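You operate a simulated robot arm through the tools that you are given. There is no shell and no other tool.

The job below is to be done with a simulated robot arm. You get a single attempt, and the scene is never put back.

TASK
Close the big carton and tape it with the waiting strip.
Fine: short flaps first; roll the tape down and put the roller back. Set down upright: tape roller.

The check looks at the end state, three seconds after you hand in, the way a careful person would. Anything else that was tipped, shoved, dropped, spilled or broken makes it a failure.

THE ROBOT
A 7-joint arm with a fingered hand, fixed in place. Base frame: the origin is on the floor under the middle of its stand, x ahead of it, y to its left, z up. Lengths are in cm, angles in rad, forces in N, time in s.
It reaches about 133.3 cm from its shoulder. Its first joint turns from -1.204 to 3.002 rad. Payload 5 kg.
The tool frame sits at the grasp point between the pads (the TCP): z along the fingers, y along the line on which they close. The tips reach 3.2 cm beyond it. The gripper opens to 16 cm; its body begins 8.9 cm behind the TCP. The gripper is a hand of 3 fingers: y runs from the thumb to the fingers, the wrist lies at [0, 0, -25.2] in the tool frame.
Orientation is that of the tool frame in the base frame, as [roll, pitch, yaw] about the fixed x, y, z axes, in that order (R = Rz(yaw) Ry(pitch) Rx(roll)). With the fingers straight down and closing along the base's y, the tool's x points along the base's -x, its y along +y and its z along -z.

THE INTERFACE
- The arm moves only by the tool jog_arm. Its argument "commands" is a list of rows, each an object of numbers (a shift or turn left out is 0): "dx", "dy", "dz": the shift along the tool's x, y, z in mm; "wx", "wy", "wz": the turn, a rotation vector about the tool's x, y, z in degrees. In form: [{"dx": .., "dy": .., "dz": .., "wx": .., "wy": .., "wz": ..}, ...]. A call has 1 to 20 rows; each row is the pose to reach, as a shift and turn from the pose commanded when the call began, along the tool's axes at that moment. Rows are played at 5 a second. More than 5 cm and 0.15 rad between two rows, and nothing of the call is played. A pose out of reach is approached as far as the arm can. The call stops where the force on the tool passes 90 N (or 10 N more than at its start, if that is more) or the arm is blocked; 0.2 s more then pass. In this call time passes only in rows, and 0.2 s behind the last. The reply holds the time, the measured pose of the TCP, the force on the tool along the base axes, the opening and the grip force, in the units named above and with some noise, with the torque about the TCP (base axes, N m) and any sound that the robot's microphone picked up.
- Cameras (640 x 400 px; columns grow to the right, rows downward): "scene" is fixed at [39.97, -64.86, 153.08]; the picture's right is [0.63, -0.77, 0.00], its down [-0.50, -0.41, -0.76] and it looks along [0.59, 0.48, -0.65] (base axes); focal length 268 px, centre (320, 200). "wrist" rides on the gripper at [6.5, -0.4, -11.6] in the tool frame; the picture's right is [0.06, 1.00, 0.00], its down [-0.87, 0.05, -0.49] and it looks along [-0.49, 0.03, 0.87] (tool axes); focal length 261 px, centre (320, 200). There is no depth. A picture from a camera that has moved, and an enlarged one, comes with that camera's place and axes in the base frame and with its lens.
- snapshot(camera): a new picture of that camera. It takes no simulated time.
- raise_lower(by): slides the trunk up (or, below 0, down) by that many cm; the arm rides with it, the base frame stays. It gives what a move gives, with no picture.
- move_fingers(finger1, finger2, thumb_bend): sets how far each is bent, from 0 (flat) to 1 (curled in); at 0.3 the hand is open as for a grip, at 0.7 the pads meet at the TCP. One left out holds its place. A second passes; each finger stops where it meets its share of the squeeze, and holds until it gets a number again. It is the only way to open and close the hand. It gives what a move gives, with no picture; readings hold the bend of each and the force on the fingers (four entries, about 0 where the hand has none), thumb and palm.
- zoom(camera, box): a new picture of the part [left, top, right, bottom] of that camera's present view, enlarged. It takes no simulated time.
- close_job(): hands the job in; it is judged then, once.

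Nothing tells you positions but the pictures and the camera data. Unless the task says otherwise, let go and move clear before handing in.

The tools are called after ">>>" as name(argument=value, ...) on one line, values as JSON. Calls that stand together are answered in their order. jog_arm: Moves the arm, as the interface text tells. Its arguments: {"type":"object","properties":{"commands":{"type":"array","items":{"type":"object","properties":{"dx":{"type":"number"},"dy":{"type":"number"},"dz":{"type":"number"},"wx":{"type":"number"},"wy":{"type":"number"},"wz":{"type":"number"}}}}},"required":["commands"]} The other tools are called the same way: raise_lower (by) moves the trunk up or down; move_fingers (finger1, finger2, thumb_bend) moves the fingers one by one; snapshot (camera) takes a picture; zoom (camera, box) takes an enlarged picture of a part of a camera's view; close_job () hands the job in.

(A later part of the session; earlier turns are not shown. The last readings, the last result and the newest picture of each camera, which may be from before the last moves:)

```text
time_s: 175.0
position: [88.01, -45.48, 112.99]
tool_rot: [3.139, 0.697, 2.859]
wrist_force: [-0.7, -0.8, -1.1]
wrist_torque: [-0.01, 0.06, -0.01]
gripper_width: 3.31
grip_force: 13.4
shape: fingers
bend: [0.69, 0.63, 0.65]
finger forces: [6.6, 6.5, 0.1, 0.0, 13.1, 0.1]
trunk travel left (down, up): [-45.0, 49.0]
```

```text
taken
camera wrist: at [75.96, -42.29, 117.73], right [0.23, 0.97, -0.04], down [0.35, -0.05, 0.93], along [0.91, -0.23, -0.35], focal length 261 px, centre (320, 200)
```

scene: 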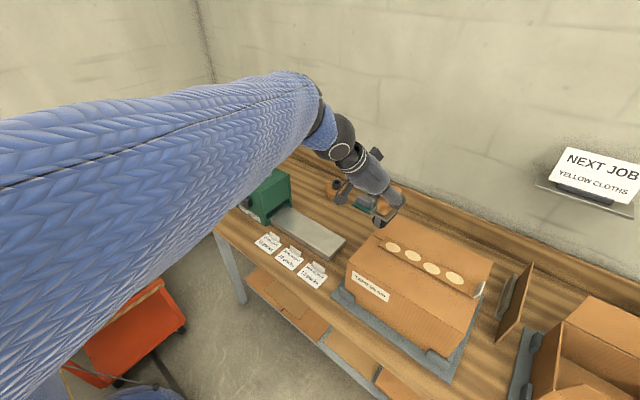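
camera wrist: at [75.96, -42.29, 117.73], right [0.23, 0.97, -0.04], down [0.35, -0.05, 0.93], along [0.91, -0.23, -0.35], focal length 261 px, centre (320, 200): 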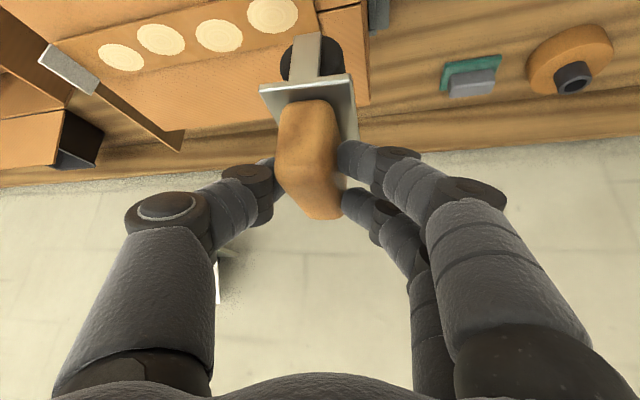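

The roller is now above the strip's far end with a clear view. I'll zoom in to check its alignment.

>>> zoom(camera="scene", box=[320, 140, 500, 310])

>>> zoom(camera="wrist", box=[200, 0, 420, 160])

```text
2.35 times, centred on (410, 225) of scene
camera zoom: at [39.97, -64.86, 153.08], right [0.63, -0.77, 0.0], down [-0.5, -0.41, -0.76], along [0.59, 0.48, -0.65], focal length 630 px, centre (108, 141)
```

zoom: 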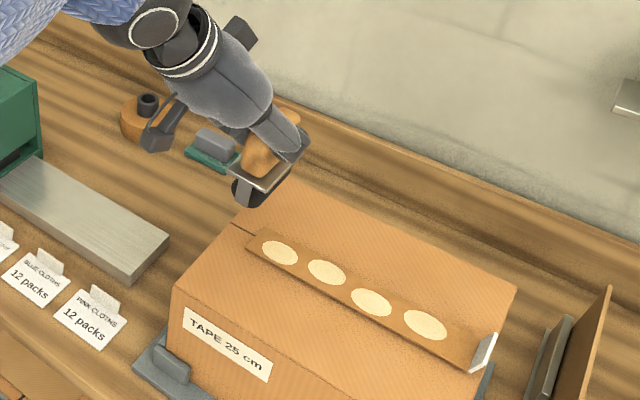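

```text
2.50 times, centred on (310, 80) of wrist
camera zoom: at [75.96, -42.29, 117.73], right [0.23, 0.97, -0.04], down [0.35, -0.05, 0.93], along [0.91, -0.23, -0.35], focal length 652 px, centre (345, 500)
```

zoom: 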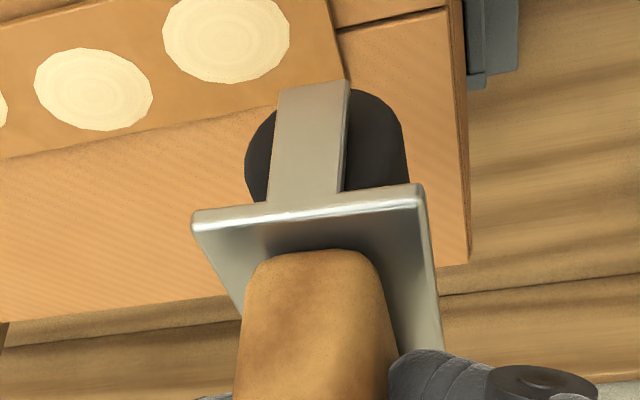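

The roller is upright over (90.1, -46) with its drum across the strip. Lowering toward the lid, then easing into contact.

>>> jog_arm(commands=[{"dx": 12, "dz": 14}, {"dx": 24, "dz": 28}, {"dx": 35.4, "dz": 42.1}])

>>> jog_arm(commands=[{"dx": 1.9, "dz": 2.3}, {"dx": 3.9, "dz": 4.6}])

>>> zoom(camera="scene", box=[340, 160, 500, 310])

```text
time_s: 175.8
position: [88.09, -45.46, 107.36]
tool_rot: [3.141, 0.697, 2.861]
wrist_force: [-0.1, -0.6, -2.3]
wrist_torque: [0.02, 0.04, -0.01]
gripper_width: 3.32
grip_force: 13.2
shape: fingers
bend: [0.69, 0.63, 0.65]
finger forces: [6.6, 6.5, 0.0, 0.0, 13.1, 0.0]
trunk travel left (down, up): [-45.0, 49.0]
```

```text
time_s: 176.4
position: [88.04, -45.4, 106.74]
tool_rot: [3.141, 0.697, 2.86]
wrist_force: [0.6, -0.6, -2.6]
wrist_torque: [-0.01, 0.04, 0.01]
gripper_width: 3.3
grip_force: 13.1
shape: fingers
bend: [0.69, 0.63, 0.65]
finger forces: [6.6, 6.5, 0.0, 0.0, 13.0, 0.0]
trunk travel left (down, up): [-45.0, 49.0]
```

```text
2.67 times, centred on (420, 235) of scene
camera zoom: at [39.97, -64.86, 153.08], right [0.63, -0.77, 0.0], down [-0.5, -0.41, -0.76], along [0.59, 0.48, -0.65], focal length 714 px, centre (53, 107)
```

zoom: 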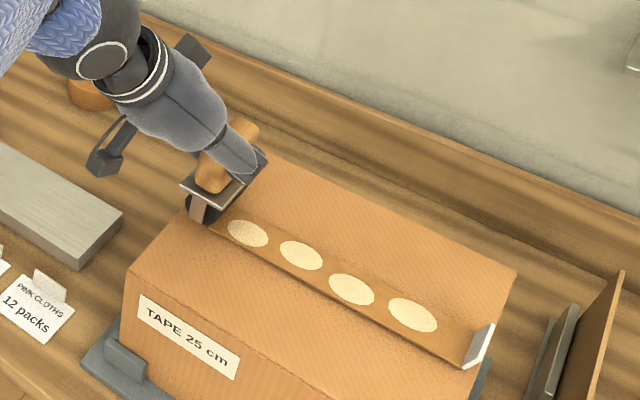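

Not touching yet. Easing down in 2 mm steps.

>>> jog_arm(commands=[{"dx": 1.3, "dz": 1.5}, {"dx": 2.6, "dz": 3.1}])

>>> jog_arm(commands=[{"dx": 1.3, "dz": 1.5}, {"dx": 2.6, "dz": 3.1}])

```text
time_s: 177.0
position: [87.95, -45.33, 106.44]
tool_rot: [3.139, 0.695, 2.86]
wrist_force: [0.7, 0.0, -2.5]
wrist_torque: [0.02, 0.05, 0.02]
gripper_width: 3.31
grip_force: 13.1
shape: fingers
bend: [0.69, 0.63, 0.65]
finger forces: [6.6, 6.5, 0.1, 0.0, 13.1, 0.0]
trunk travel left (down, up): [-45.0, 49.0]
```

```text
time_s: 177.6
position: [88.07, -45.43, 106.04]
tool_rot: [3.139, 0.697, 2.864]
wrist_force: [0.6, 0.4, -1.7]
wrist_torque: [0.03, 0.01, 0.04]
gripper_width: 3.32
grip_force: 13.5
shape: fingers
bend: [0.69, 0.64, 0.65]
finger forces: [7.1, 6.2, 0.1, 0.0, 13.0, 0.1]
trunk travel left (down, up): [-45.0, 49.0]
```

>>> jog_arm(commands=[{"dx": 1, "dz": 1.2}, {"dx": 1.9, "dz": 2.3}])

>>> zoom(camera="scene", box=[365, 180, 455, 260])

```text
time_s: 178.2
position: [88.08, -45.42, 105.88]
tool_rot: [3.138, 0.695, 2.862]
wrist_force: [-0.1, 1.9, 1.7]
wrist_torque: [0.14, -0.02, 0.01]
gripper_width: 3.31
grip_force: 13.5
shape: fingers
bend: [0.69, 0.64, 0.65]
finger forces: [7.9, 6.7, 0.1, 0.1, 12.7, 0.0]
trunk travel left (down, up): [-45.0, 49.0]
```

```text
5.00 times, centred on (410, 220) of scene
camera zoom: at [39.97, -64.86, 153.08], right [0.63, -0.77, 0.0], down [-0.5, -0.41, -0.76], along [0.59, 0.48, -0.65], focal length 1340 px, centre (-130, 100)
```

zoom: 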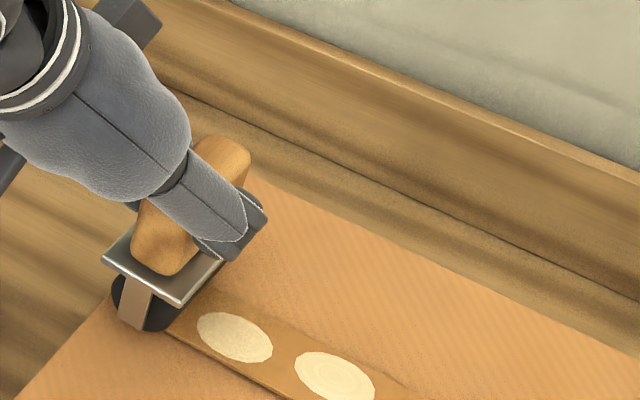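

The drum is resting lightly on the start of the strip. I'll add a little pressure and roll steadily along the strip toward the tab, stopping just short of it.

>>> jog_arm(commands=[{"dx": 0.7, "dz": 0.8}, {"dx": 1.3, "dz": 1.5}])

>>> jog_arm(commands=[{"dx": -3.1, "dy": -13.9, "dz": 2.6}, {"dx": -6.2, "dy": -27.8, "dz": 5.2}, {"dx": -9.3, "dy": -41.8, "dz": 7.8}, {"dx": -12.4, "dy": -55.7, "dz": 10.4}])

>>> zoom(camera="scene", box=[365, 180, 495, 310])

```text
time_s: 178.8
position: [88.1, -45.16, 105.67]
tool_rot: [3.139, 0.697, 2.862]
wrist_force: [-1.7, 2.7, 9.7]
wrist_torque: [0.11, -0.15, -0.03]
gripper_width: 3.36
grip_force: 14.3
shape: fingers
bend: [0.7, 0.64, 0.65]
finger forces: [8.4, 7.8, 0.0, 0.0, 13.2, 0.0]
trunk travel left (down, up): [-45.0, 49.0]
```

```text
time_s: 179.8
position: [88.04, -51.29, 105.34]
tool_rot: [3.14, 0.693, 2.86]
wrist_force: [0.2, 0.2, -1.1]
wrist_torque: [0.0, 0.01, -0.02]
gripper_width: 1.08
grip_force: 0.2
shape: fingers
bend: [0.72, 0.7, 0.69]
finger forces: [0.0, 0.1, 0.0, 0.1, 0.0, 0.0]
trunk travel left (down, up): [-45.0, 49.0]
```

```text
3.08 times, centred on (430, 245) of scene
camera zoom: at [39.97, -64.86, 153.08], right [0.63, -0.77, 0.0], down [-0.5, -0.41, -0.76], along [0.59, 0.48, -0.65], focal length 824 px, centre (-18, 62)
```

zoom: 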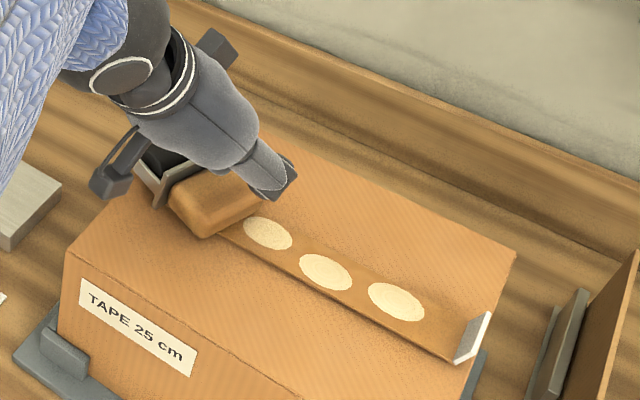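

The roller slipped and tipped onto its side on the lid; it must have caught on the strip's end. I'll stop and look before touching anything.

>>> snapshot(camera="wrist")

>>> zoom(camera="scene", box=[360, 190, 440, 260])

>>> zoom(camera="wrist", box=[180, 0, 460, 220])

```text
taken
camera wrist: at [76.01, -48.27, 110.06], right [0.23, 0.97, -0.04], down [0.36, -0.05, 0.93], along [0.91, -0.23, -0.36], focal length 261 px, centre (320, 200)
```

wrist: 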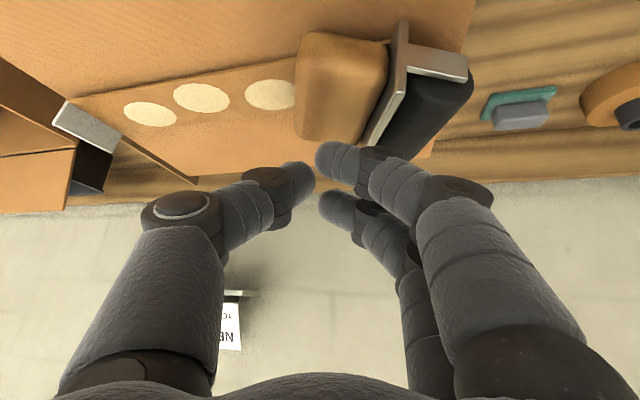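

```text
5.71 times, centred on (400, 225) of scene
camera zoom: at [39.97, -64.86, 153.08], right [0.63, -0.77, 0.0], down [-0.5, -0.41, -0.76], along [0.59, 0.48, -0.65], focal length 1531 px, centre (-137, 57)
```

zoom: 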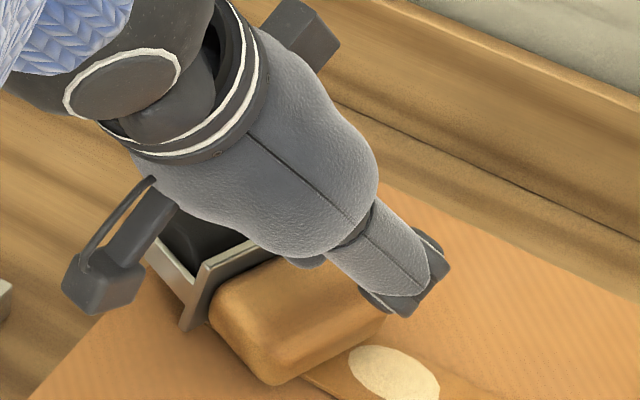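

```text
1.82 times, centred on (320, 110) of wrist
camera zoom: at [76.01, -48.27, 110.06], right [0.23, 0.97, -0.04], down [0.36, -0.05, 0.93], along [0.91, -0.23, -0.36], focal length 474 px, centre (320, 364)
```

zoom: 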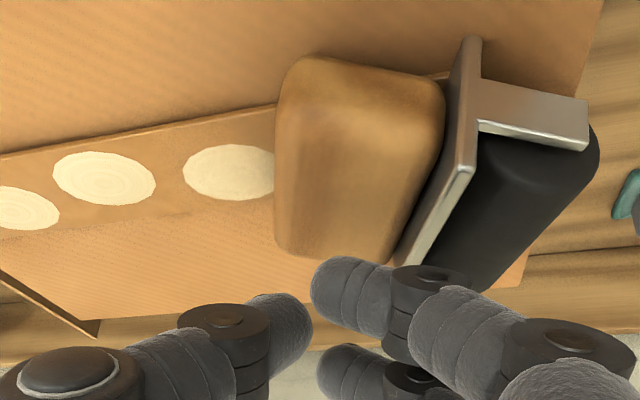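

The roller lies on its side on the lid with the handle over the strip's start; nothing else was disturbed. I'll lift the hand clear, then plan to pick the handle by its ends and rotate the roller upright.

>>> jog_arm(commands=[{"dx": -20, "dz": -24}, {"dx": -45, "dz": -54}, {"dx": -70, "dz": -84}, {"dx": -95, "dz": -113}])

>>> move_fingers(finger1=0.42, finger2=0.42, thumb_bend=0.42)

>>> snapshot(camera="scene")

>>> zoom(camera="scene", box=[355, 190, 495, 310])

>>> snapshot(camera="wrist")

```text
time_s: 180.8
position: [87.91, -51.09, 120.43]
tool_rot: [3.142, 0.696, 2.863]
wrist_force: [0.7, 0.8, -0.4]
wrist_torque: [0.02, -0.03, -0.02]
gripper_width: 1.02
grip_force: 0.0
shape: fingers
bend: [0.72, 0.7, 0.69]
finger forces: [0.0, 0.0, 0.1, 0.1, 0.0, 0.0]
trunk travel left (down, up): [-45.0, 49.0]
```

```text
time_s: 181.8
position: [88.08, -51.18, 120.27]
tool_rot: [3.139, 0.696, 2.864]
wrist_force: [0.5, -0.4, 0.3]
wrist_torque: [-0.06, 0.01, 0.02]
gripper_width: 11.94
grip_force: 0.1
shape: fingers
bend: [0.42, 0.42, 0.42]
finger forces: [0.0, 0.0, 0.0, 0.1, 0.0, 0.0]
trunk travel left (down, up): [-45.0, 49.0]
```

```text
taken
```

scene: 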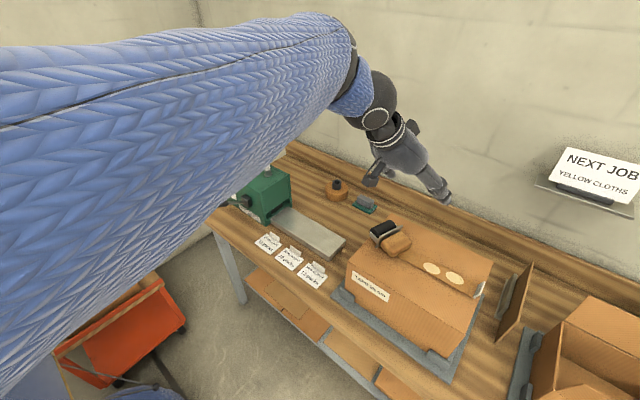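

```text
3.33 times, centred on (425, 250) of scene
camera zoom: at [39.97, -64.86, 153.08], right [0.63, -0.77, 0.0], down [-0.5, -0.41, -0.76], along [0.59, 0.48, -0.65], focal length 893 px, centre (-30, 33)
```

zoom: 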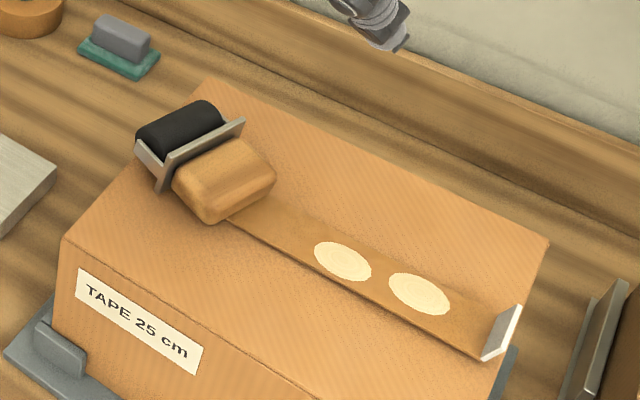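

```text
taken
camera wrist: at [76.04, -48.13, 124.99], right [0.23, 0.97, -0.04], down [0.35, -0.05, 0.93], along [0.91, -0.23, -0.35], focal length 261 px, centre (320, 200)
```

wrist: 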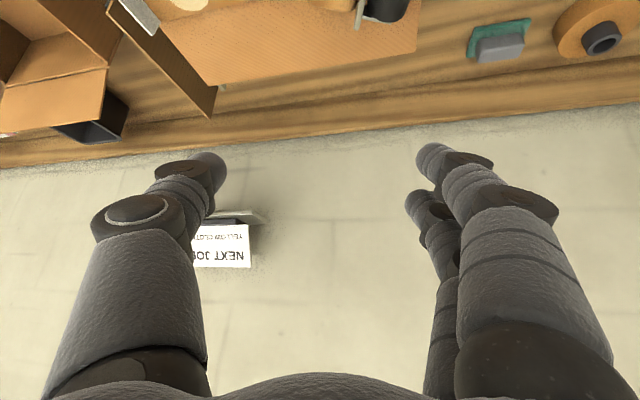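

>>> zoom(camera="scene", box=[390, 220, 480, 300])

>>> zoom(camera="scene", box=[365, 205, 435, 265])

```text
5.00 times, centred on (435, 260) of scene
camera zoom: at [39.97, -64.86, 153.08], right [0.63, -0.77, 0.0], down [-0.5, -0.41, -0.76], along [0.59, 0.48, -0.65], focal length 1340 px, centre (-255, -100)
```

zoom: 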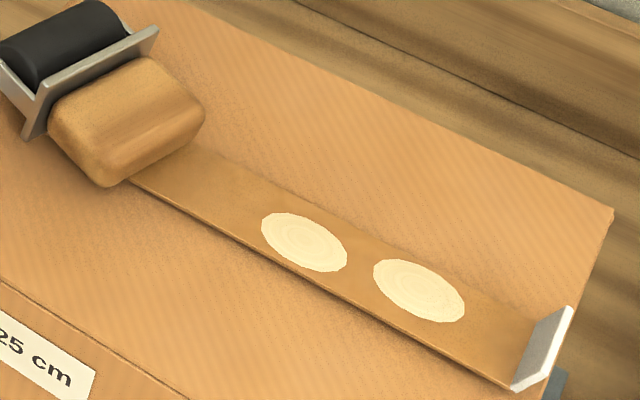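

```text
6.67 times, centred on (400, 235) of scene
camera zoom: at [39.97, -64.86, 153.08], right [0.63, -0.77, 0.0], down [-0.5, -0.41, -0.76], along [0.59, 0.48, -0.65], focal length 1786 px, centre (-213, -33)
```

zoom: 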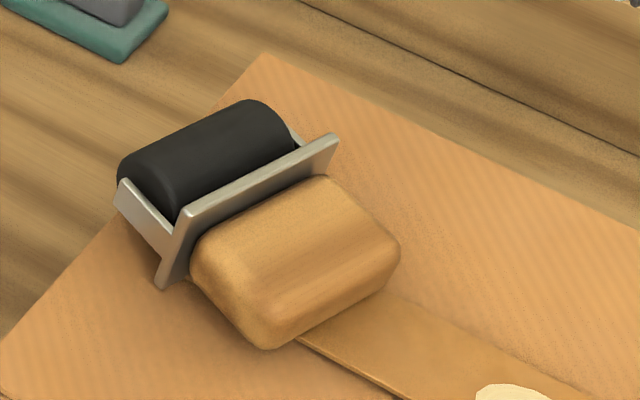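

Two of the pale discs have disappeared from the strip near the roller, so time or pressing matters and I'll keep this efficient. I'll turn the hand straight down above the fallen roller, aligned to pinch its handle by the ends so it can hang upright when lifted.

>>> jog_arm(commands=[{"dx": 6.5, "dy": 0.6, "dz": 10.6, "wx": -2.5, "wy": 3.45, "wz": -6.88}, {"dx": 13, "dy": 1.2, "dz": 21.2, "wx": -5, "wy": 6.9, "wz": -13.76}, {"dx": 19.5, "dy": 1.8, "dz": 31.8, "wx": -7.5, "wy": 10.35, "wz": -20.64}, {"dx": 26, "dy": 2.4, "dz": 42.4, "wx": -10, "wy": 13.8, "wz": -27.52}, {"dx": 32.5, "dy": 3, "dz": 53, "wx": -12.5, "wy": 17.25, "wz": -34.4}, {"dx": 39, "dy": 3.6, "dz": 63.6, "wx": -15, "wy": 20.7, "wz": -41.28}, {"dx": 45.5, "dy": 4.2, "dz": 74.2, "wx": -17.5, "wy": 24.15, "wz": -48.16}, {"dx": 52, "dy": 4.8, "dz": 84.8, "wx": -20, "wy": 27.6, "wz": -55.04}, {"dx": 58.5, "dy": 5.4, "dz": 95.4, "wx": -22.5, "wy": 31.05, "wz": -61.92}, {"dx": 65, "dy": 6, "dz": 106, "wx": -25, "wy": 34.5, "wz": -68.8}])

>>> snapshot(camera="wrist")

>>> snapshot(camera="scene")

```text
time_s: 184.0
position: [87.42, -51.35, 106.03]
tool_rot: [-3.132, 0.012, -2.165]
wrist_force: [-0.3, 0.0, 0.1]
wrist_torque: [0.0, -0.01, 0.0]
gripper_width: 11.96
grip_force: 0.1
shape: fingers
bend: [0.42, 0.42, 0.42]
finger forces: [0.0, 0.1, 0.0, 0.0, 0.0, 0.0]
out of reach, approached as far as the arm can: row 9, 10
trunk travel left (down, up): [-45.0, 49.0]
```

```text
taken
camera wrist: at [83.95, -56.95, 117.41], right [-0.86, 0.51, -0.01], down [0.43, 0.75, 0.5], along [0.26, 0.43, -0.86], focal length 261 px, centre (320, 200)
```

wrist: 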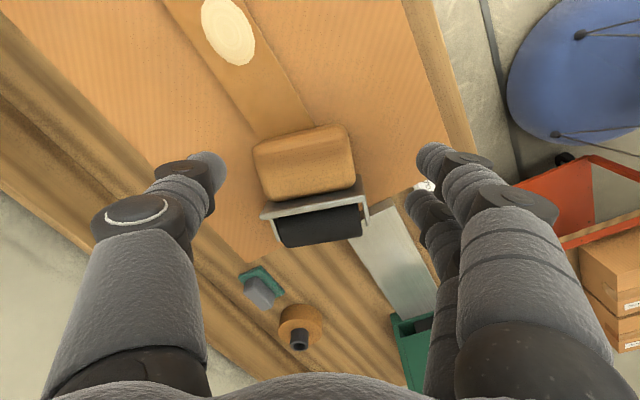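

```text
taken
```

scene: 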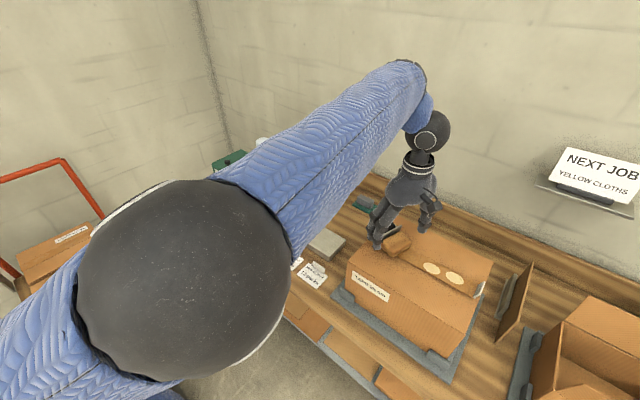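

The roller is right below the hand. I'll open finger 2 out of the way, centre the thumb and finger 1 over the handle's ends, and descend.

>>> move_fingers(finger1=0.47, finger2=0.28, thumb_bend=0.47)

>>> jog_arm(commands=[{"dx": -6, "dy": -7, "dz": 12}, {"dx": -11, "dy": -13, "dz": 25}, {"dx": -11, "dy": -13, "dz": 40}])

>>> snapshot(camera="wrist")

>>> zoom(camera="scene", box=[355, 170, 485, 290])

```text
time_s: 185.0
position: [87.42, -51.33, 105.89]
tool_rot: [-3.132, 0.013, -2.166]
wrist_force: [-0.5, 0.7, -0.3]
wrist_torque: [0.01, -0.01, -0.03]
gripper_width: 10.04
grip_force: 0.1
shape: fingers
bend: [0.47, 0.28, 0.47]
finger forces: [0.0, 0.0, 0.0, 0.0, 0.0, 0.0]
trunk travel left (down, up): [-45.0, 49.0]
```

```text
time_s: 185.8
position: [89.24, -51.1, 101.99]
tool_rot: [3.14, 0.0, -2.165]
wrist_force: [0.3, 0.4, -0.1]
wrist_torque: [0.0, 0.02, -0.01]
gripper_width: 10.05
grip_force: 0.0
shape: fingers
bend: [0.47, 0.28, 0.47]
finger forces: [0.1, 0.0, 0.0, 0.1, 0.0, 0.1]
out of reach, approached as far as the arm can: row 1, 2
trunk travel left (down, up): [-45.0, 49.0]
```

```text
taken
camera wrist: at [85.84, -56.69, 113.51], right [-0.86, 0.51, 0.0], down [0.44, 0.75, 0.49], along [0.25, 0.42, -0.87], focal length 261 px, centre (320, 200)
```

wrist: 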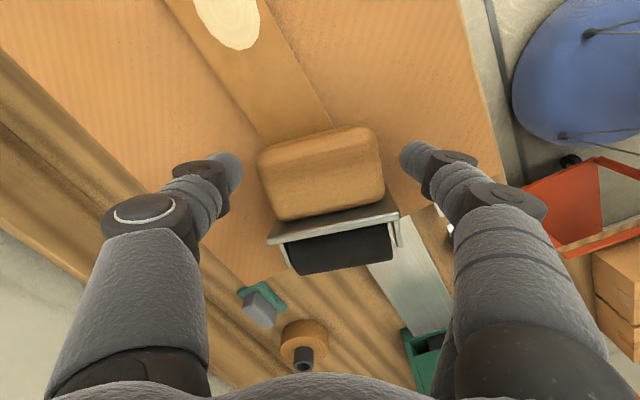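

```text
3.33 times, centred on (420, 230) of scene
camera zoom: at [39.97, -64.86, 153.08], right [0.63, -0.77, 0.0], down [-0.5, -0.41, -0.76], along [0.59, 0.48, -0.65], focal length 893 px, centre (-13, 100)
```

zoom: 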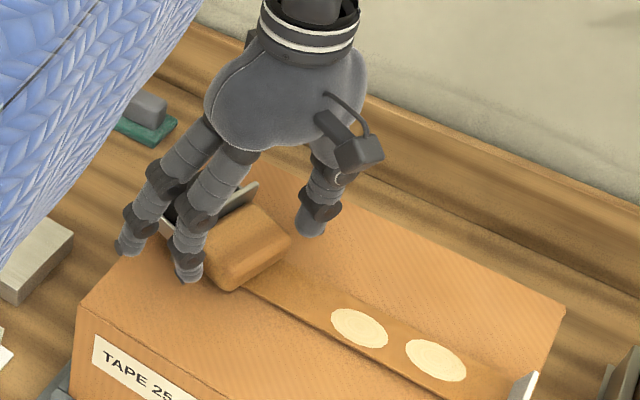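

Well centred: thumb and finger 1 face the handle's two ends. Lowering the last 1.5 cm and pinching.

>>> jog_arm(commands=[{"dz": 8}, {"dz": 15}])

>>> move_fingers(finger1=0.56, thumb_bend=0.56)

>>> zoom(camera="wrist", box=[200, 100, 460, 260])

```text
time_s: 186.4
position: [89.07, -51.01, 100.49]
tool_rot: [3.14, -0.001, -2.166]
wrist_force: [0.4, 0.4, -0.6]
wrist_torque: [-0.02, 0.0, -0.03]
gripper_width: 10.04
grip_force: 0.1
shape: fingers
bend: [0.47, 0.28, 0.47]
finger forces: [0.0, 0.1, 0.0, 0.0, 0.1, 0.1]
trunk travel left (down, up): [-45.0, 49.0]
```

```text
time_s: 187.4
position: [89.12, -51.09, 100.41]
tool_rot: [3.138, -0.001, -2.166]
wrist_force: [-0.2, 0.4, -0.3]
wrist_torque: [-0.06, -0.06, -0.01]
gripper_width: 7.9
grip_force: 4.9
shape: fingers
bend: [0.52, 0.28, 0.54]
finger forces: [5.1, 0.0, 0.0, 0.0, 5.2, 0.0]
trunk travel left (down, up): [-45.0, 49.0]
```

```text
2.46 times, centred on (330, 180) of wrist
camera zoom: at [85.79, -56.64, 112.07], right [-0.86, 0.51, 0.0], down [0.44, 0.75, 0.49], along [0.25, 0.42, -0.87], focal length 642 px, centre (295, 249)
```

zoom: 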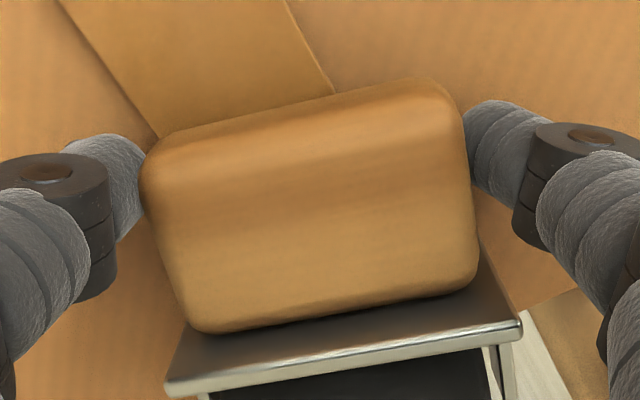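

Pinched evenly at about 5 N per side. I'll lift slowly so the roller can swing down and hang upright.

>>> jog_arm(commands=[{"dz": -12}, {"dz": -25}, {"dz": -38}, {"dz": -52}, {"dz": -66}, {"dz": -80}, {"dz": -90}])

>>> zoom(camera="scene", box=[355, 170, 485, 290])

>>> snapshot(camera="wrist")

```text
time_s: 189.0
position: [86.42, -51.37, 107.38]
tool_rot: [-3.129, 0.014, -2.166]
wrist_force: [0.7, -0.2, -1.8]
wrist_torque: [-0.01, 0.0, -0.02]
gripper_width: 7.89
grip_force: 5.2
shape: fingers
bend: [0.52, 0.28, 0.54]
finger forces: [4.8, 0.0, 0.0, 0.1, 4.8, 0.1]
out of reach, approached as far as the arm can: row 3, 4, 5, 6, 7
trunk travel left (down, up): [-45.0, 49.0]
```

```text
3.33 times, centred on (420, 230) of scene
camera zoom: at [39.97, -64.86, 153.08], right [0.63, -0.77, 0.0], down [-0.5, -0.41, -0.76], along [0.59, 0.48, -0.65], focal length 893 px, centre (-13, 100)
```

zoom: 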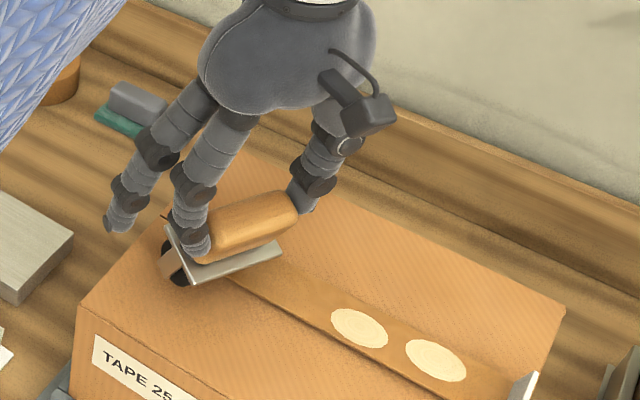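

```text
taken
camera wrist: at [82.82, -56.94, 118.84], right [-0.86, 0.51, -0.01], down [0.43, 0.75, 0.5], along [0.27, 0.43, -0.86], focal length 261 px, centre (320, 200)
```

wrist: 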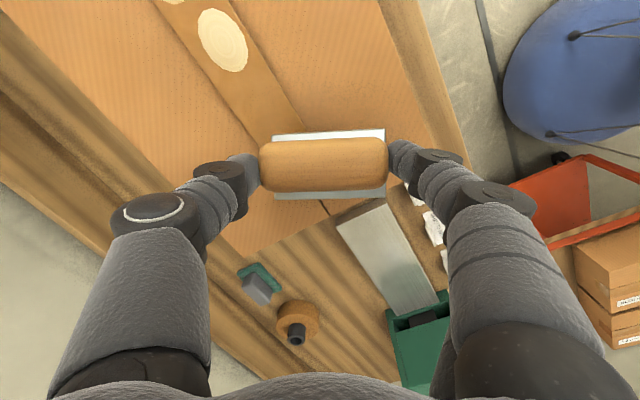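

It worked: the roller swung upright and hangs between thumb and finger. The arm is at its upper limit here, so I'll raise the trunk, then turn and shift so the roller stands squarely on the strip's start.

>>> raise_lower(by=12)

>>> jog_arm(commands=[{"dx": -5, "dy": -7, "dz": 10, "wz": -6}, {"dx": -10, "dy": -14, "dz": 25, "wz": -12}, {"dx": -16, "dy": -20, "dz": 45, "wz": -18}, {"dx": -21, "dy": -24, "dz": 65, "wz": -25}, {"dx": -26, "dy": -27, "dz": 85, "wz": -31}])

>>> snapshot(camera="wrist")

>>> zoom(camera="scene", box=[355, 150, 495, 290])

```text
time_s: 190.5
position: [86.59, -51.35, 119.07]
tool_rot: [-3.131, 0.015, -2.165]
wrist_force: [0.1, -0.3, -2.7]
wrist_torque: [-0.02, -0.01, -0.03]
gripper_width: 7.85
grip_force: 4.6
shape: fingers
bend: [0.52, 0.28, 0.54]
finger forces: [4.7, 0.1, 0.0, 0.0, 4.9, 0.0]
trunk travel left (down, up): [-57.0, 37.0]
```

```text
time_s: 191.7
position: [90.41, -50.81, 110.64]
tool_rot: [-3.127, 0.004, -1.622]
wrist_force: [0.0, 0.4, -2.6]
wrist_torque: [-0.01, 0.04, 0.02]
gripper_width: 7.86
grip_force: 5.3
shape: fingers
bend: [0.52, 0.28, 0.54]
finger forces: [4.7, 0.0, 0.0, 0.1, 4.8, 0.0]
trunk travel left (down, up): [-57.0, 37.0]
```

```text
taken
camera wrist: at [90.24, -57.23, 122.23], right [-1.0, -0.01, -0.02], down [-0.02, 0.87, 0.5], along [0.01, 0.5, -0.87], focal length 261 px, centre (320, 200)
```

wrist: 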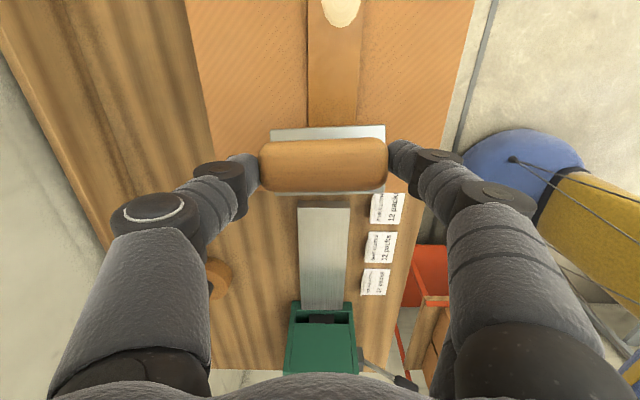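

```text
2.86 times, centred on (425, 220) of scene
camera zoom: at [39.97, -64.86, 153.08], right [0.63, -0.77, 0.0], down [-0.5, -0.41, -0.76], along [0.59, 0.48, -0.65], focal length 765 px, centre (20, 143)
```

zoom: 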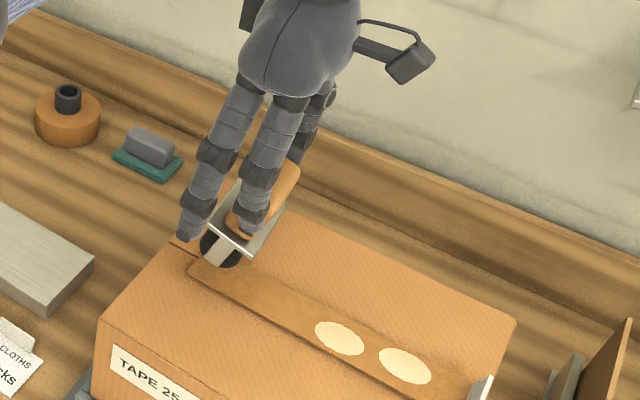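

The roller hangs upright, square to the strip, above its start. I'll lower it gently onto the strip.

>>> jog_arm(commands=[{"dy": 3, "dz": 8}, {"dy": 3, "dz": 16}, {"dy": 3, "dz": 20}, {"dy": 3, "dz": 23}])

>>> jog_arm(commands=[{"dz": 2}, {"dz": 4}])

>>> zoom(camera="scene", box=[365, 170, 465, 260])

```text
time_s: 192.7
position: [90.0, -50.62, 108.46]
tool_rot: [-3.125, 0.007, -1.625]
wrist_force: [-1.1, -0.3, -1.8]
wrist_torque: [0.0, -0.03, 0.02]
gripper_width: 7.87
grip_force: 4.7
shape: fingers
bend: [0.52, 0.28, 0.54]
finger forces: [4.7, 0.0, 0.0, 0.0, 4.8, 0.0]
trunk travel left (down, up): [-57.0, 37.0]
```

```text
time_s: 193.3
position: [89.92, -50.64, 108.19]
tool_rot: [-3.125, 0.007, -1.624]
wrist_force: [-0.5, 0.1, -3.2]
wrist_torque: [-0.02, -0.01, 0.01]
gripper_width: 7.84
grip_force: 4.2
shape: fingers
bend: [0.52, 0.28, 0.54]
finger forces: [4.7, 0.0, 0.0, 0.1, 4.9, 0.0]
trunk travel left (down, up): [-57.0, 37.0]
```

```text
4.44 times, centred on (415, 215) of scene
camera zoom: at [39.97, -64.86, 153.08], right [0.63, -0.77, 0.0], down [-0.5, -0.41, -0.76], along [0.59, 0.48, -0.65], focal length 1191 px, centre (-102, 133)
```

zoom: 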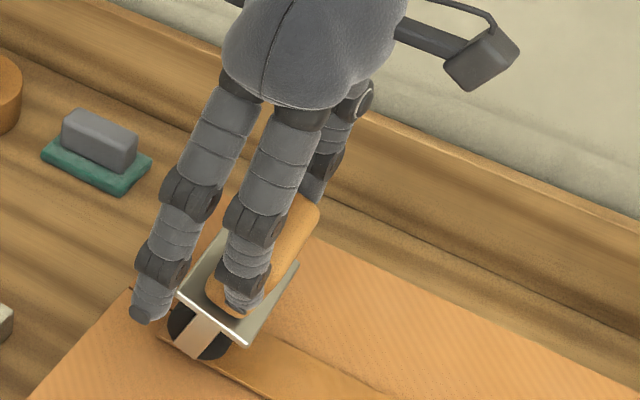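

>>> jog_arm(commands=[{"dz": 3}, {"dz": 6}])

>>> jog_arm(commands=[{"dz": 3}, {"dz": 5}])

>>> zoom(camera="scene", box=[365, 170, 465, 260])

```text
time_s: 193.9
position: [90.14, -50.53, 107.56]
tool_rot: [-3.126, 0.007, -1.625]
wrist_force: [1.3, 0.0, -2.2]
wrist_torque: [0.01, 0.03, -0.03]
gripper_width: 7.86
grip_force: 5.3
shape: fingers
bend: [0.52, 0.28, 0.54]
finger forces: [4.7, 0.0, 0.1, 0.1, 4.8, 0.0]
trunk travel left (down, up): [-57.0, 37.0]
```

```text
time_s: 194.5
position: [90.0, -50.65, 107.06]
tool_rot: [-3.125, 0.007, -1.626]
wrist_force: [-0.5, -1.8, 4.6]
wrist_torque: [-0.04, 0.04, -0.04]
gripper_width: 7.84
grip_force: 5.0
shape: fingers
bend: [0.52, 0.28, 0.55]
finger forces: [5.6, 0.1, 0.0, 0.0, 4.7, 0.0]
trunk travel left (down, up): [-57.0, 37.0]
```

```text
4.44 times, centred on (415, 215) of scene
camera zoom: at [39.97, -64.86, 153.08], right [0.63, -0.77, 0.0], down [-0.5, -0.41, -0.76], along [0.59, 0.48, -0.65], focal length 1191 px, centre (-102, 133)
```

zoom: 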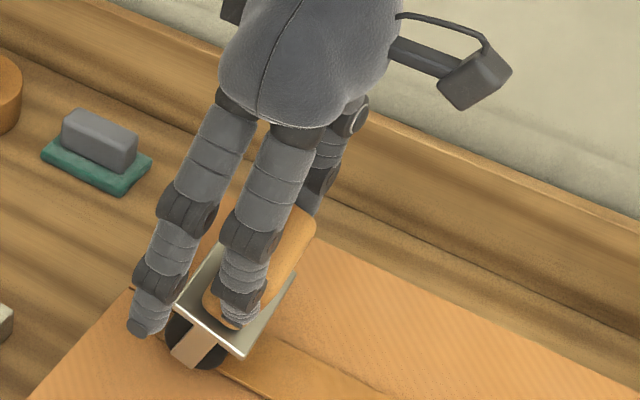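

The roller stands upright on the strip with light contact. I'll let go, rise, and regrip it across the thin sides with the hand straight down, which suits rolling along the strip.

>>> jog_arm(commands=[{"dz": -2}])

>>> move_fingers(finger1=0.44, finger2=0.35, thumb_bend=0.46)

>>> zoom(camera="scene", box=[365, 170, 465, 260])

```text
time_s: 194.9
position: [90.03, -50.68, 107.27]
tool_rot: [-3.125, 0.007, -1.626]
wrist_force: [0.1, 0.2, -1.2]
wrist_torque: [0.02, -0.01, 0.03]
gripper_width: 7.85
grip_force: 4.9
shape: fingers
bend: [0.52, 0.28, 0.55]
finger forces: [5.0, 0.1, 0.0, 0.0, 4.8, 0.0]
trunk travel left (down, up): [-57.0, 37.0]
```

```text
time_s: 195.9
position: [89.99, -50.7, 107.23]
tool_rot: [-3.124, 0.006, -1.626]
wrist_force: [0.1, -0.1, 0.3]
wrist_torque: [0.01, -0.01, -0.02]
gripper_width: 10.69
grip_force: 0.0
shape: fingers
bend: [0.44, 0.35, 0.46]
finger forces: [0.0, 0.0, 0.0, 0.0, 0.0, 0.0]
trunk travel left (down, up): [-57.0, 37.0]
```

```text
4.44 times, centred on (415, 215) of scene
camera zoom: at [39.97, -64.86, 153.08], right [0.63, -0.77, 0.0], down [-0.5, -0.41, -0.76], along [0.59, 0.48, -0.65], focal length 1191 px, centre (-102, 133)
```

zoom: 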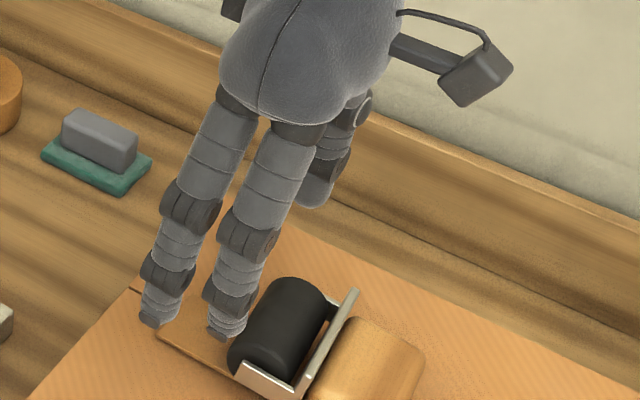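

The roller had been hanging about 19° off vertical and toppled over again when released, still on the lid. I'll rise a little and look, then repeat the pinch and this time true it up before setting it down.

>>> jog_arm(commands=[{"dz": -25}, {"dz": -50}])

>>> snapshot(camera="wrist")

>>> zoom(camera="scene", box=[355, 180, 495, 300])

```text
time_s: 196.5
position: [89.85, -50.6, 112.25]
tool_rot: [-3.124, 0.002, -1.624]
wrist_force: [0.0, 0.6, -0.1]
wrist_torque: [-0.02, 0.02, 0.0]
gripper_width: 10.7
grip_force: 0.0
shape: fingers
bend: [0.44, 0.35, 0.46]
finger forces: [0.1, 0.0, 0.0, 0.0, 0.0, 0.1]
trunk travel left (down, up): [-57.0, 37.0]
```

```text
taken
camera wrist: at [89.75, -57.14, 123.7], right [-1.0, -0.01, -0.02], down [-0.02, 0.87, 0.5], along [0.01, 0.5, -0.87], focal length 261 px, centre (320, 200)
```

wrist: 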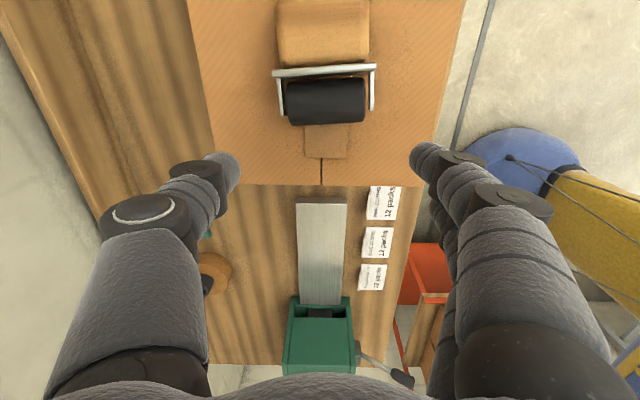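

```text
3.33 times, centred on (425, 240) of scene
camera zoom: at [39.97, -64.86, 153.08], right [0.63, -0.77, 0.0], down [-0.5, -0.41, -0.76], along [0.59, 0.48, -0.65], focal length 893 px, centre (-30, 67)
```

zoom: 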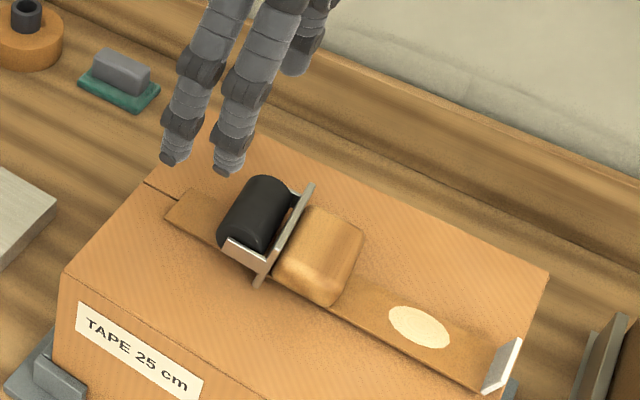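

The strip is undisturbed and the roller lies square across it with its handle centred near (90, -58.4). I'll pinch the handle ends again.

>>> jog_arm(commands=[{"dx": 41, "dy": -3, "dz": 15, "wz": 3.3}, {"dx": 82.5, "dy": -6, "dz": 35, "wz": 6.6}, {"dx": 82.5, "dy": -6, "dz": 70, "wz": 6.6}, {"dx": 82.5, "dy": -6, "dz": 100, "wz": 6.6}])

>>> snapshot(camera="wrist")

```text
time_s: 197.5
position: [90.4, -58.89, 102.01]
tool_rot: [-3.126, 0.009, -1.741]
wrist_force: [-0.3, 0.4, -0.2]
wrist_torque: [0.01, 0.04, -0.04]
gripper_width: 10.7
grip_force: 0.0
shape: fingers
bend: [0.44, 0.35, 0.46]
finger forces: [0.0, 0.0, 0.1, 0.1, 0.1, 0.0]
trunk travel left (down, up): [-57.0, 37.0]
```

```text
taken
camera wrist: at [89.34, -65.45, 113.61], right [-0.99, 0.11, -0.02], down [0.09, 0.86, 0.5], along [0.07, 0.49, -0.87], focal length 261 px, centre (320, 200)
```

wrist: 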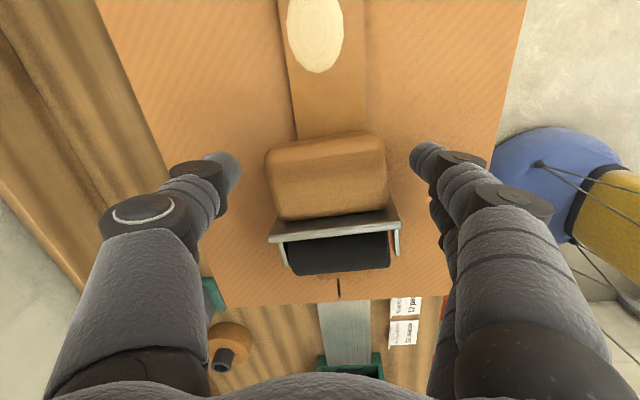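

>>> jog_arm(commands=[{"dy": 3, "dz": 8}, {"dy": 3, "dz": 15}])

>>> move_fingers(finger1=0.57, thumb_bend=0.57)

>>> jog_arm(commands=[{"dz": -12}, {"dz": -25}, {"dz": -38}, {"dz": -52}, {"dz": -66}, {"dz": -80}, {"dz": -92}])

>>> snapshot(camera="wrist")

>>> zoom(camera="scene", box=[365, 160, 505, 300])

```text
time_s: 198.1
position: [89.98, -58.76, 100.63]
tool_rot: [-3.124, 0.009, -1.74]
wrist_force: [-0.1, 0.3, -0.6]
wrist_torque: [-0.01, 0.01, 0.0]
gripper_width: 10.72
grip_force: 0.0
shape: fingers
bend: [0.44, 0.35, 0.46]
finger forces: [0.0, 0.1, 0.0, 0.1, 0.0, 0.1]
trunk travel left (down, up): [-57.0, 37.0]
```

```text
time_s: 199.1
position: [89.96, -58.8, 100.73]
tool_rot: [-3.127, 0.008, -1.739]
wrist_force: [0.3, 0.2, -1.0]
wrist_torque: [0.03, -0.02, 0.03]
gripper_width: 7.86
grip_force: 5.0
shape: fingers
bend: [0.51, 0.35, 0.54]
finger forces: [4.8, 0.0, 0.1, 0.1, 4.6, 0.1]
trunk travel left (down, up): [-57.0, 37.0]
```

```text
time_s: 200.7
position: [89.88, -58.78, 109.95]
tool_rot: [-3.126, 0.007, -1.74]
wrist_force: [-1.2, -0.4, -2.4]
wrist_torque: [0.0, 0.0, 0.01]
gripper_width: 7.84
grip_force: 4.3
shape: fingers
bend: [0.51, 0.35, 0.54]
finger forces: [4.6, 0.1, 0.1, 0.1, 4.6, 0.1]
trunk travel left (down, up): [-57.0, 37.0]
```

```text
taken
camera wrist: at [88.95, -65.33, 121.43], right [-0.99, 0.11, -0.02], down [0.09, 0.86, 0.5], along [0.07, 0.49, -0.87], focal length 261 px, centre (320, 200)
```

wrist: 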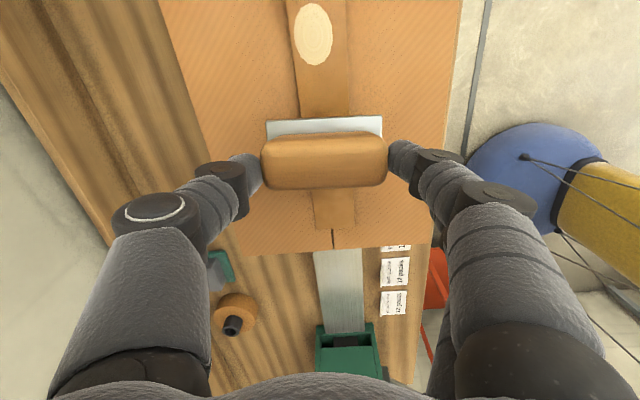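

```text
2.86 times, centred on (435, 230) of scene
camera zoom: at [39.97, -64.86, 153.08], right [0.63, -0.77, 0.0], down [-0.5, -0.41, -0.76], along [0.59, 0.48, -0.65], focal length 765 px, centre (-9, 114)
```

zoom: 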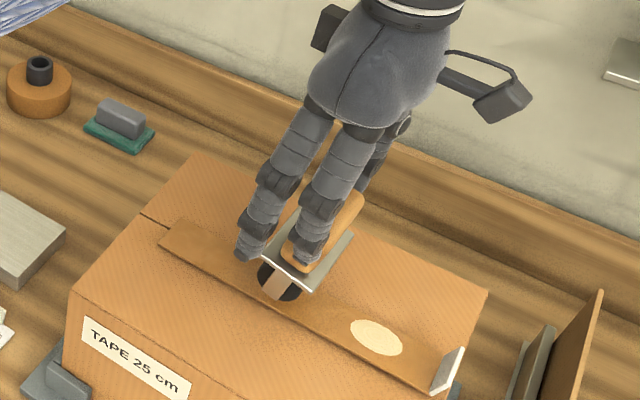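

It's hanging much straighter this time, leaning only about 8°. I'll true it up with a small hand rotation, then lower it onto the strip.

>>> jog_arm(commands=[{"dz": 8, "wx": 0.7, "wy": 4}, {"dz": 17, "wx": 1.35, "wy": 7.9}, {"dz": 22, "wx": 1.35, "wy": 7.9}])

>>> zoom(camera="scene", box=[385, 180, 475, 260])

>>> zoom(camera="wrist", box=[230, 90, 420, 220])

```text
time_s: 201.5
position: [89.88, -58.83, 107.81]
tool_rot: [-3.1, -0.132, -1.743]
wrist_force: [1.2, 0.0, 4.5]
wrist_torque: [0.0, 0.03, 0.01]
gripper_width: 7.8
grip_force: 5.5
shape: fingers
bend: [0.52, 0.35, 0.54]
finger forces: [4.9, 0.1, 0.0, 0.1, 5.8, 0.0]
trunk travel left (down, up): [-57.0, 37.0]
```

```text
5.00 times, centred on (430, 220) of scene
camera zoom: at [39.97, -64.86, 153.08], right [0.63, -0.77, 0.0], down [-0.5, -0.41, -0.76], along [0.59, 0.48, -0.65], focal length 1340 px, centre (-230, 100)
```

zoom: 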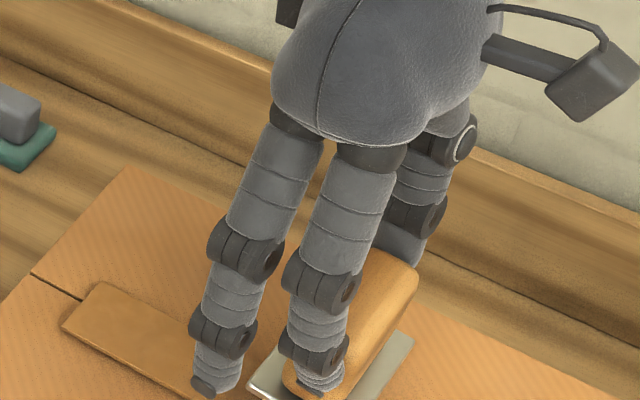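

```text
3.08 times, centred on (325, 155) of wrist
camera zoom: at [88.94, -63.61, 120.14], right [-0.99, 0.11, -0.03], down [0.09, 0.92, 0.37], along [0.07, 0.37, -0.93], focal length 802 px, centre (305, 338)
```

zoom: 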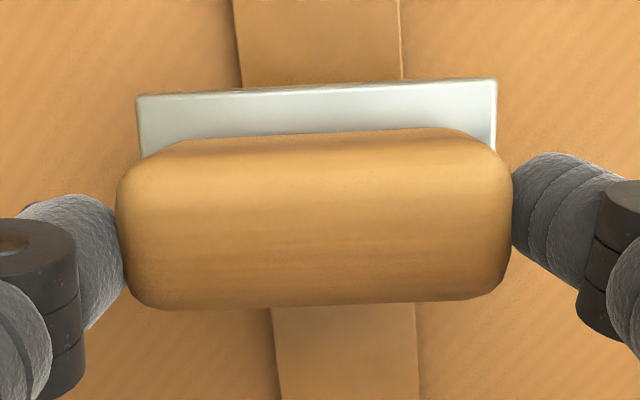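

Nearly upright, leaning about 3°. One last tiny correction and unload, then I'll look before releasing.

>>> jog_arm(commands=[{"dx": -2, "dz": -1, "wx": 0.5, "wy": 3}, {"dx": -2, "dz": -2, "wx": 0.5, "wy": 3}])

>>> zoom(camera="wrist", box=[230, 90, 420, 220])

>>> zoom(camera="scene", box=[385, 200, 475, 280])

```text
time_s: 202.1
position: [89.81, -58.62, 107.84]
tool_rot: [-3.093, -0.183, -1.746]
wrist_force: [-1.6, -0.4, -0.8]
wrist_torque: [0.04, 0.05, 0.01]
gripper_width: 7.84
grip_force: 5.2
shape: fingers
bend: [0.52, 0.35, 0.54]
finger forces: [4.9, 0.1, 0.0, 0.0, 4.9, 0.0]
trunk travel left (down, up): [-57.0, 37.0]
```

```text
3.08 times, centred on (325, 155) of wrist
camera zoom: at [88.96, -62.83, 120.39], right [-0.99, 0.11, -0.04], down [0.09, 0.94, 0.32], along [0.07, 0.32, -0.95], focal length 802 px, centre (305, 338)
```

zoom: 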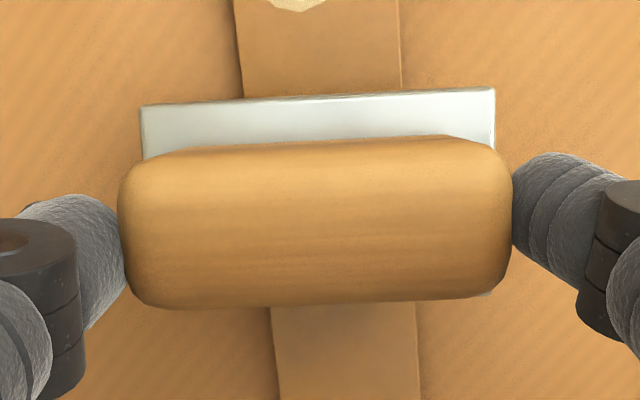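

```text
5.00 times, centred on (430, 240) of scene
camera zoom: at [39.97, -64.86, 153.08], right [0.63, -0.77, 0.0], down [-0.5, -0.41, -0.76], along [0.59, 0.48, -0.65], focal length 1340 px, centre (-230, 0)
```

zoom: 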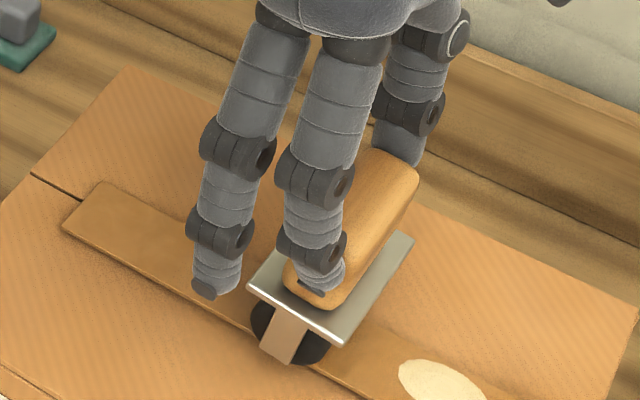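

The plate looks level and the lean is within about 2°. Releasing gently.

>>> move_fingers(finger1=0.47, finger2=0.35, thumb_bend=0.49)

>>> zoom(camera="wrist", box=[230, 90, 420, 220])

>>> zoom(camera="scene", box=[385, 200, 475, 280])

```text
time_s: 203.1
position: [89.92, -58.61, 107.83]
tool_rot: [-3.092, -0.182, -1.747]
wrist_force: [-0.1, -0.8, -0.3]
wrist_torque: [-0.04, -0.02, -0.04]
gripper_width: 9.44
grip_force: 0.0
shape: fingers
bend: [0.47, 0.35, 0.49]
finger forces: [0.0, 0.0, 0.1, 0.0, 0.0, 0.1]
trunk travel left (down, up): [-57.0, 37.0]
```

```text
3.08 times, centred on (325, 155) of wrist
camera zoom: at [88.98, -62.78, 120.42], right [-0.99, 0.11, -0.04], down [0.09, 0.94, 0.32], along [0.07, 0.32, -0.95], focal length 802 px, centre (305, 338)
```

zoom: 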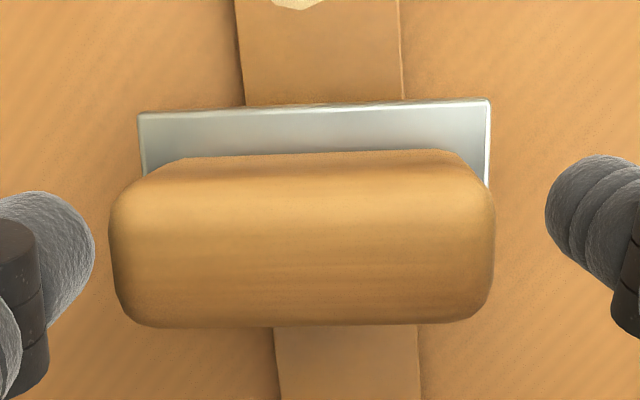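

```text
5.00 times, centred on (430, 240) of scene
camera zoom: at [39.97, -64.86, 153.08], right [0.63, -0.77, 0.0], down [-0.5, -0.41, -0.76], along [0.59, 0.48, -0.65], focal length 1340 px, centre (-230, 0)
```

zoom: 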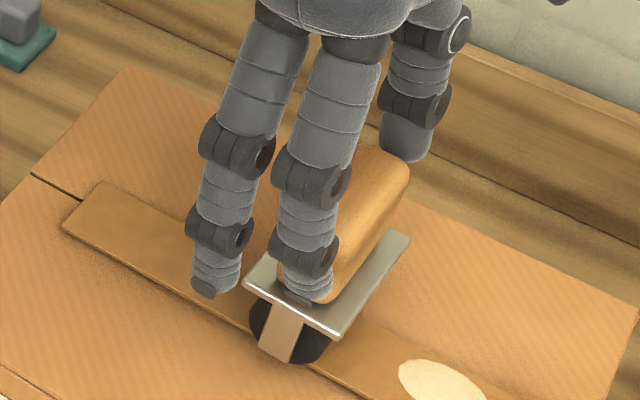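

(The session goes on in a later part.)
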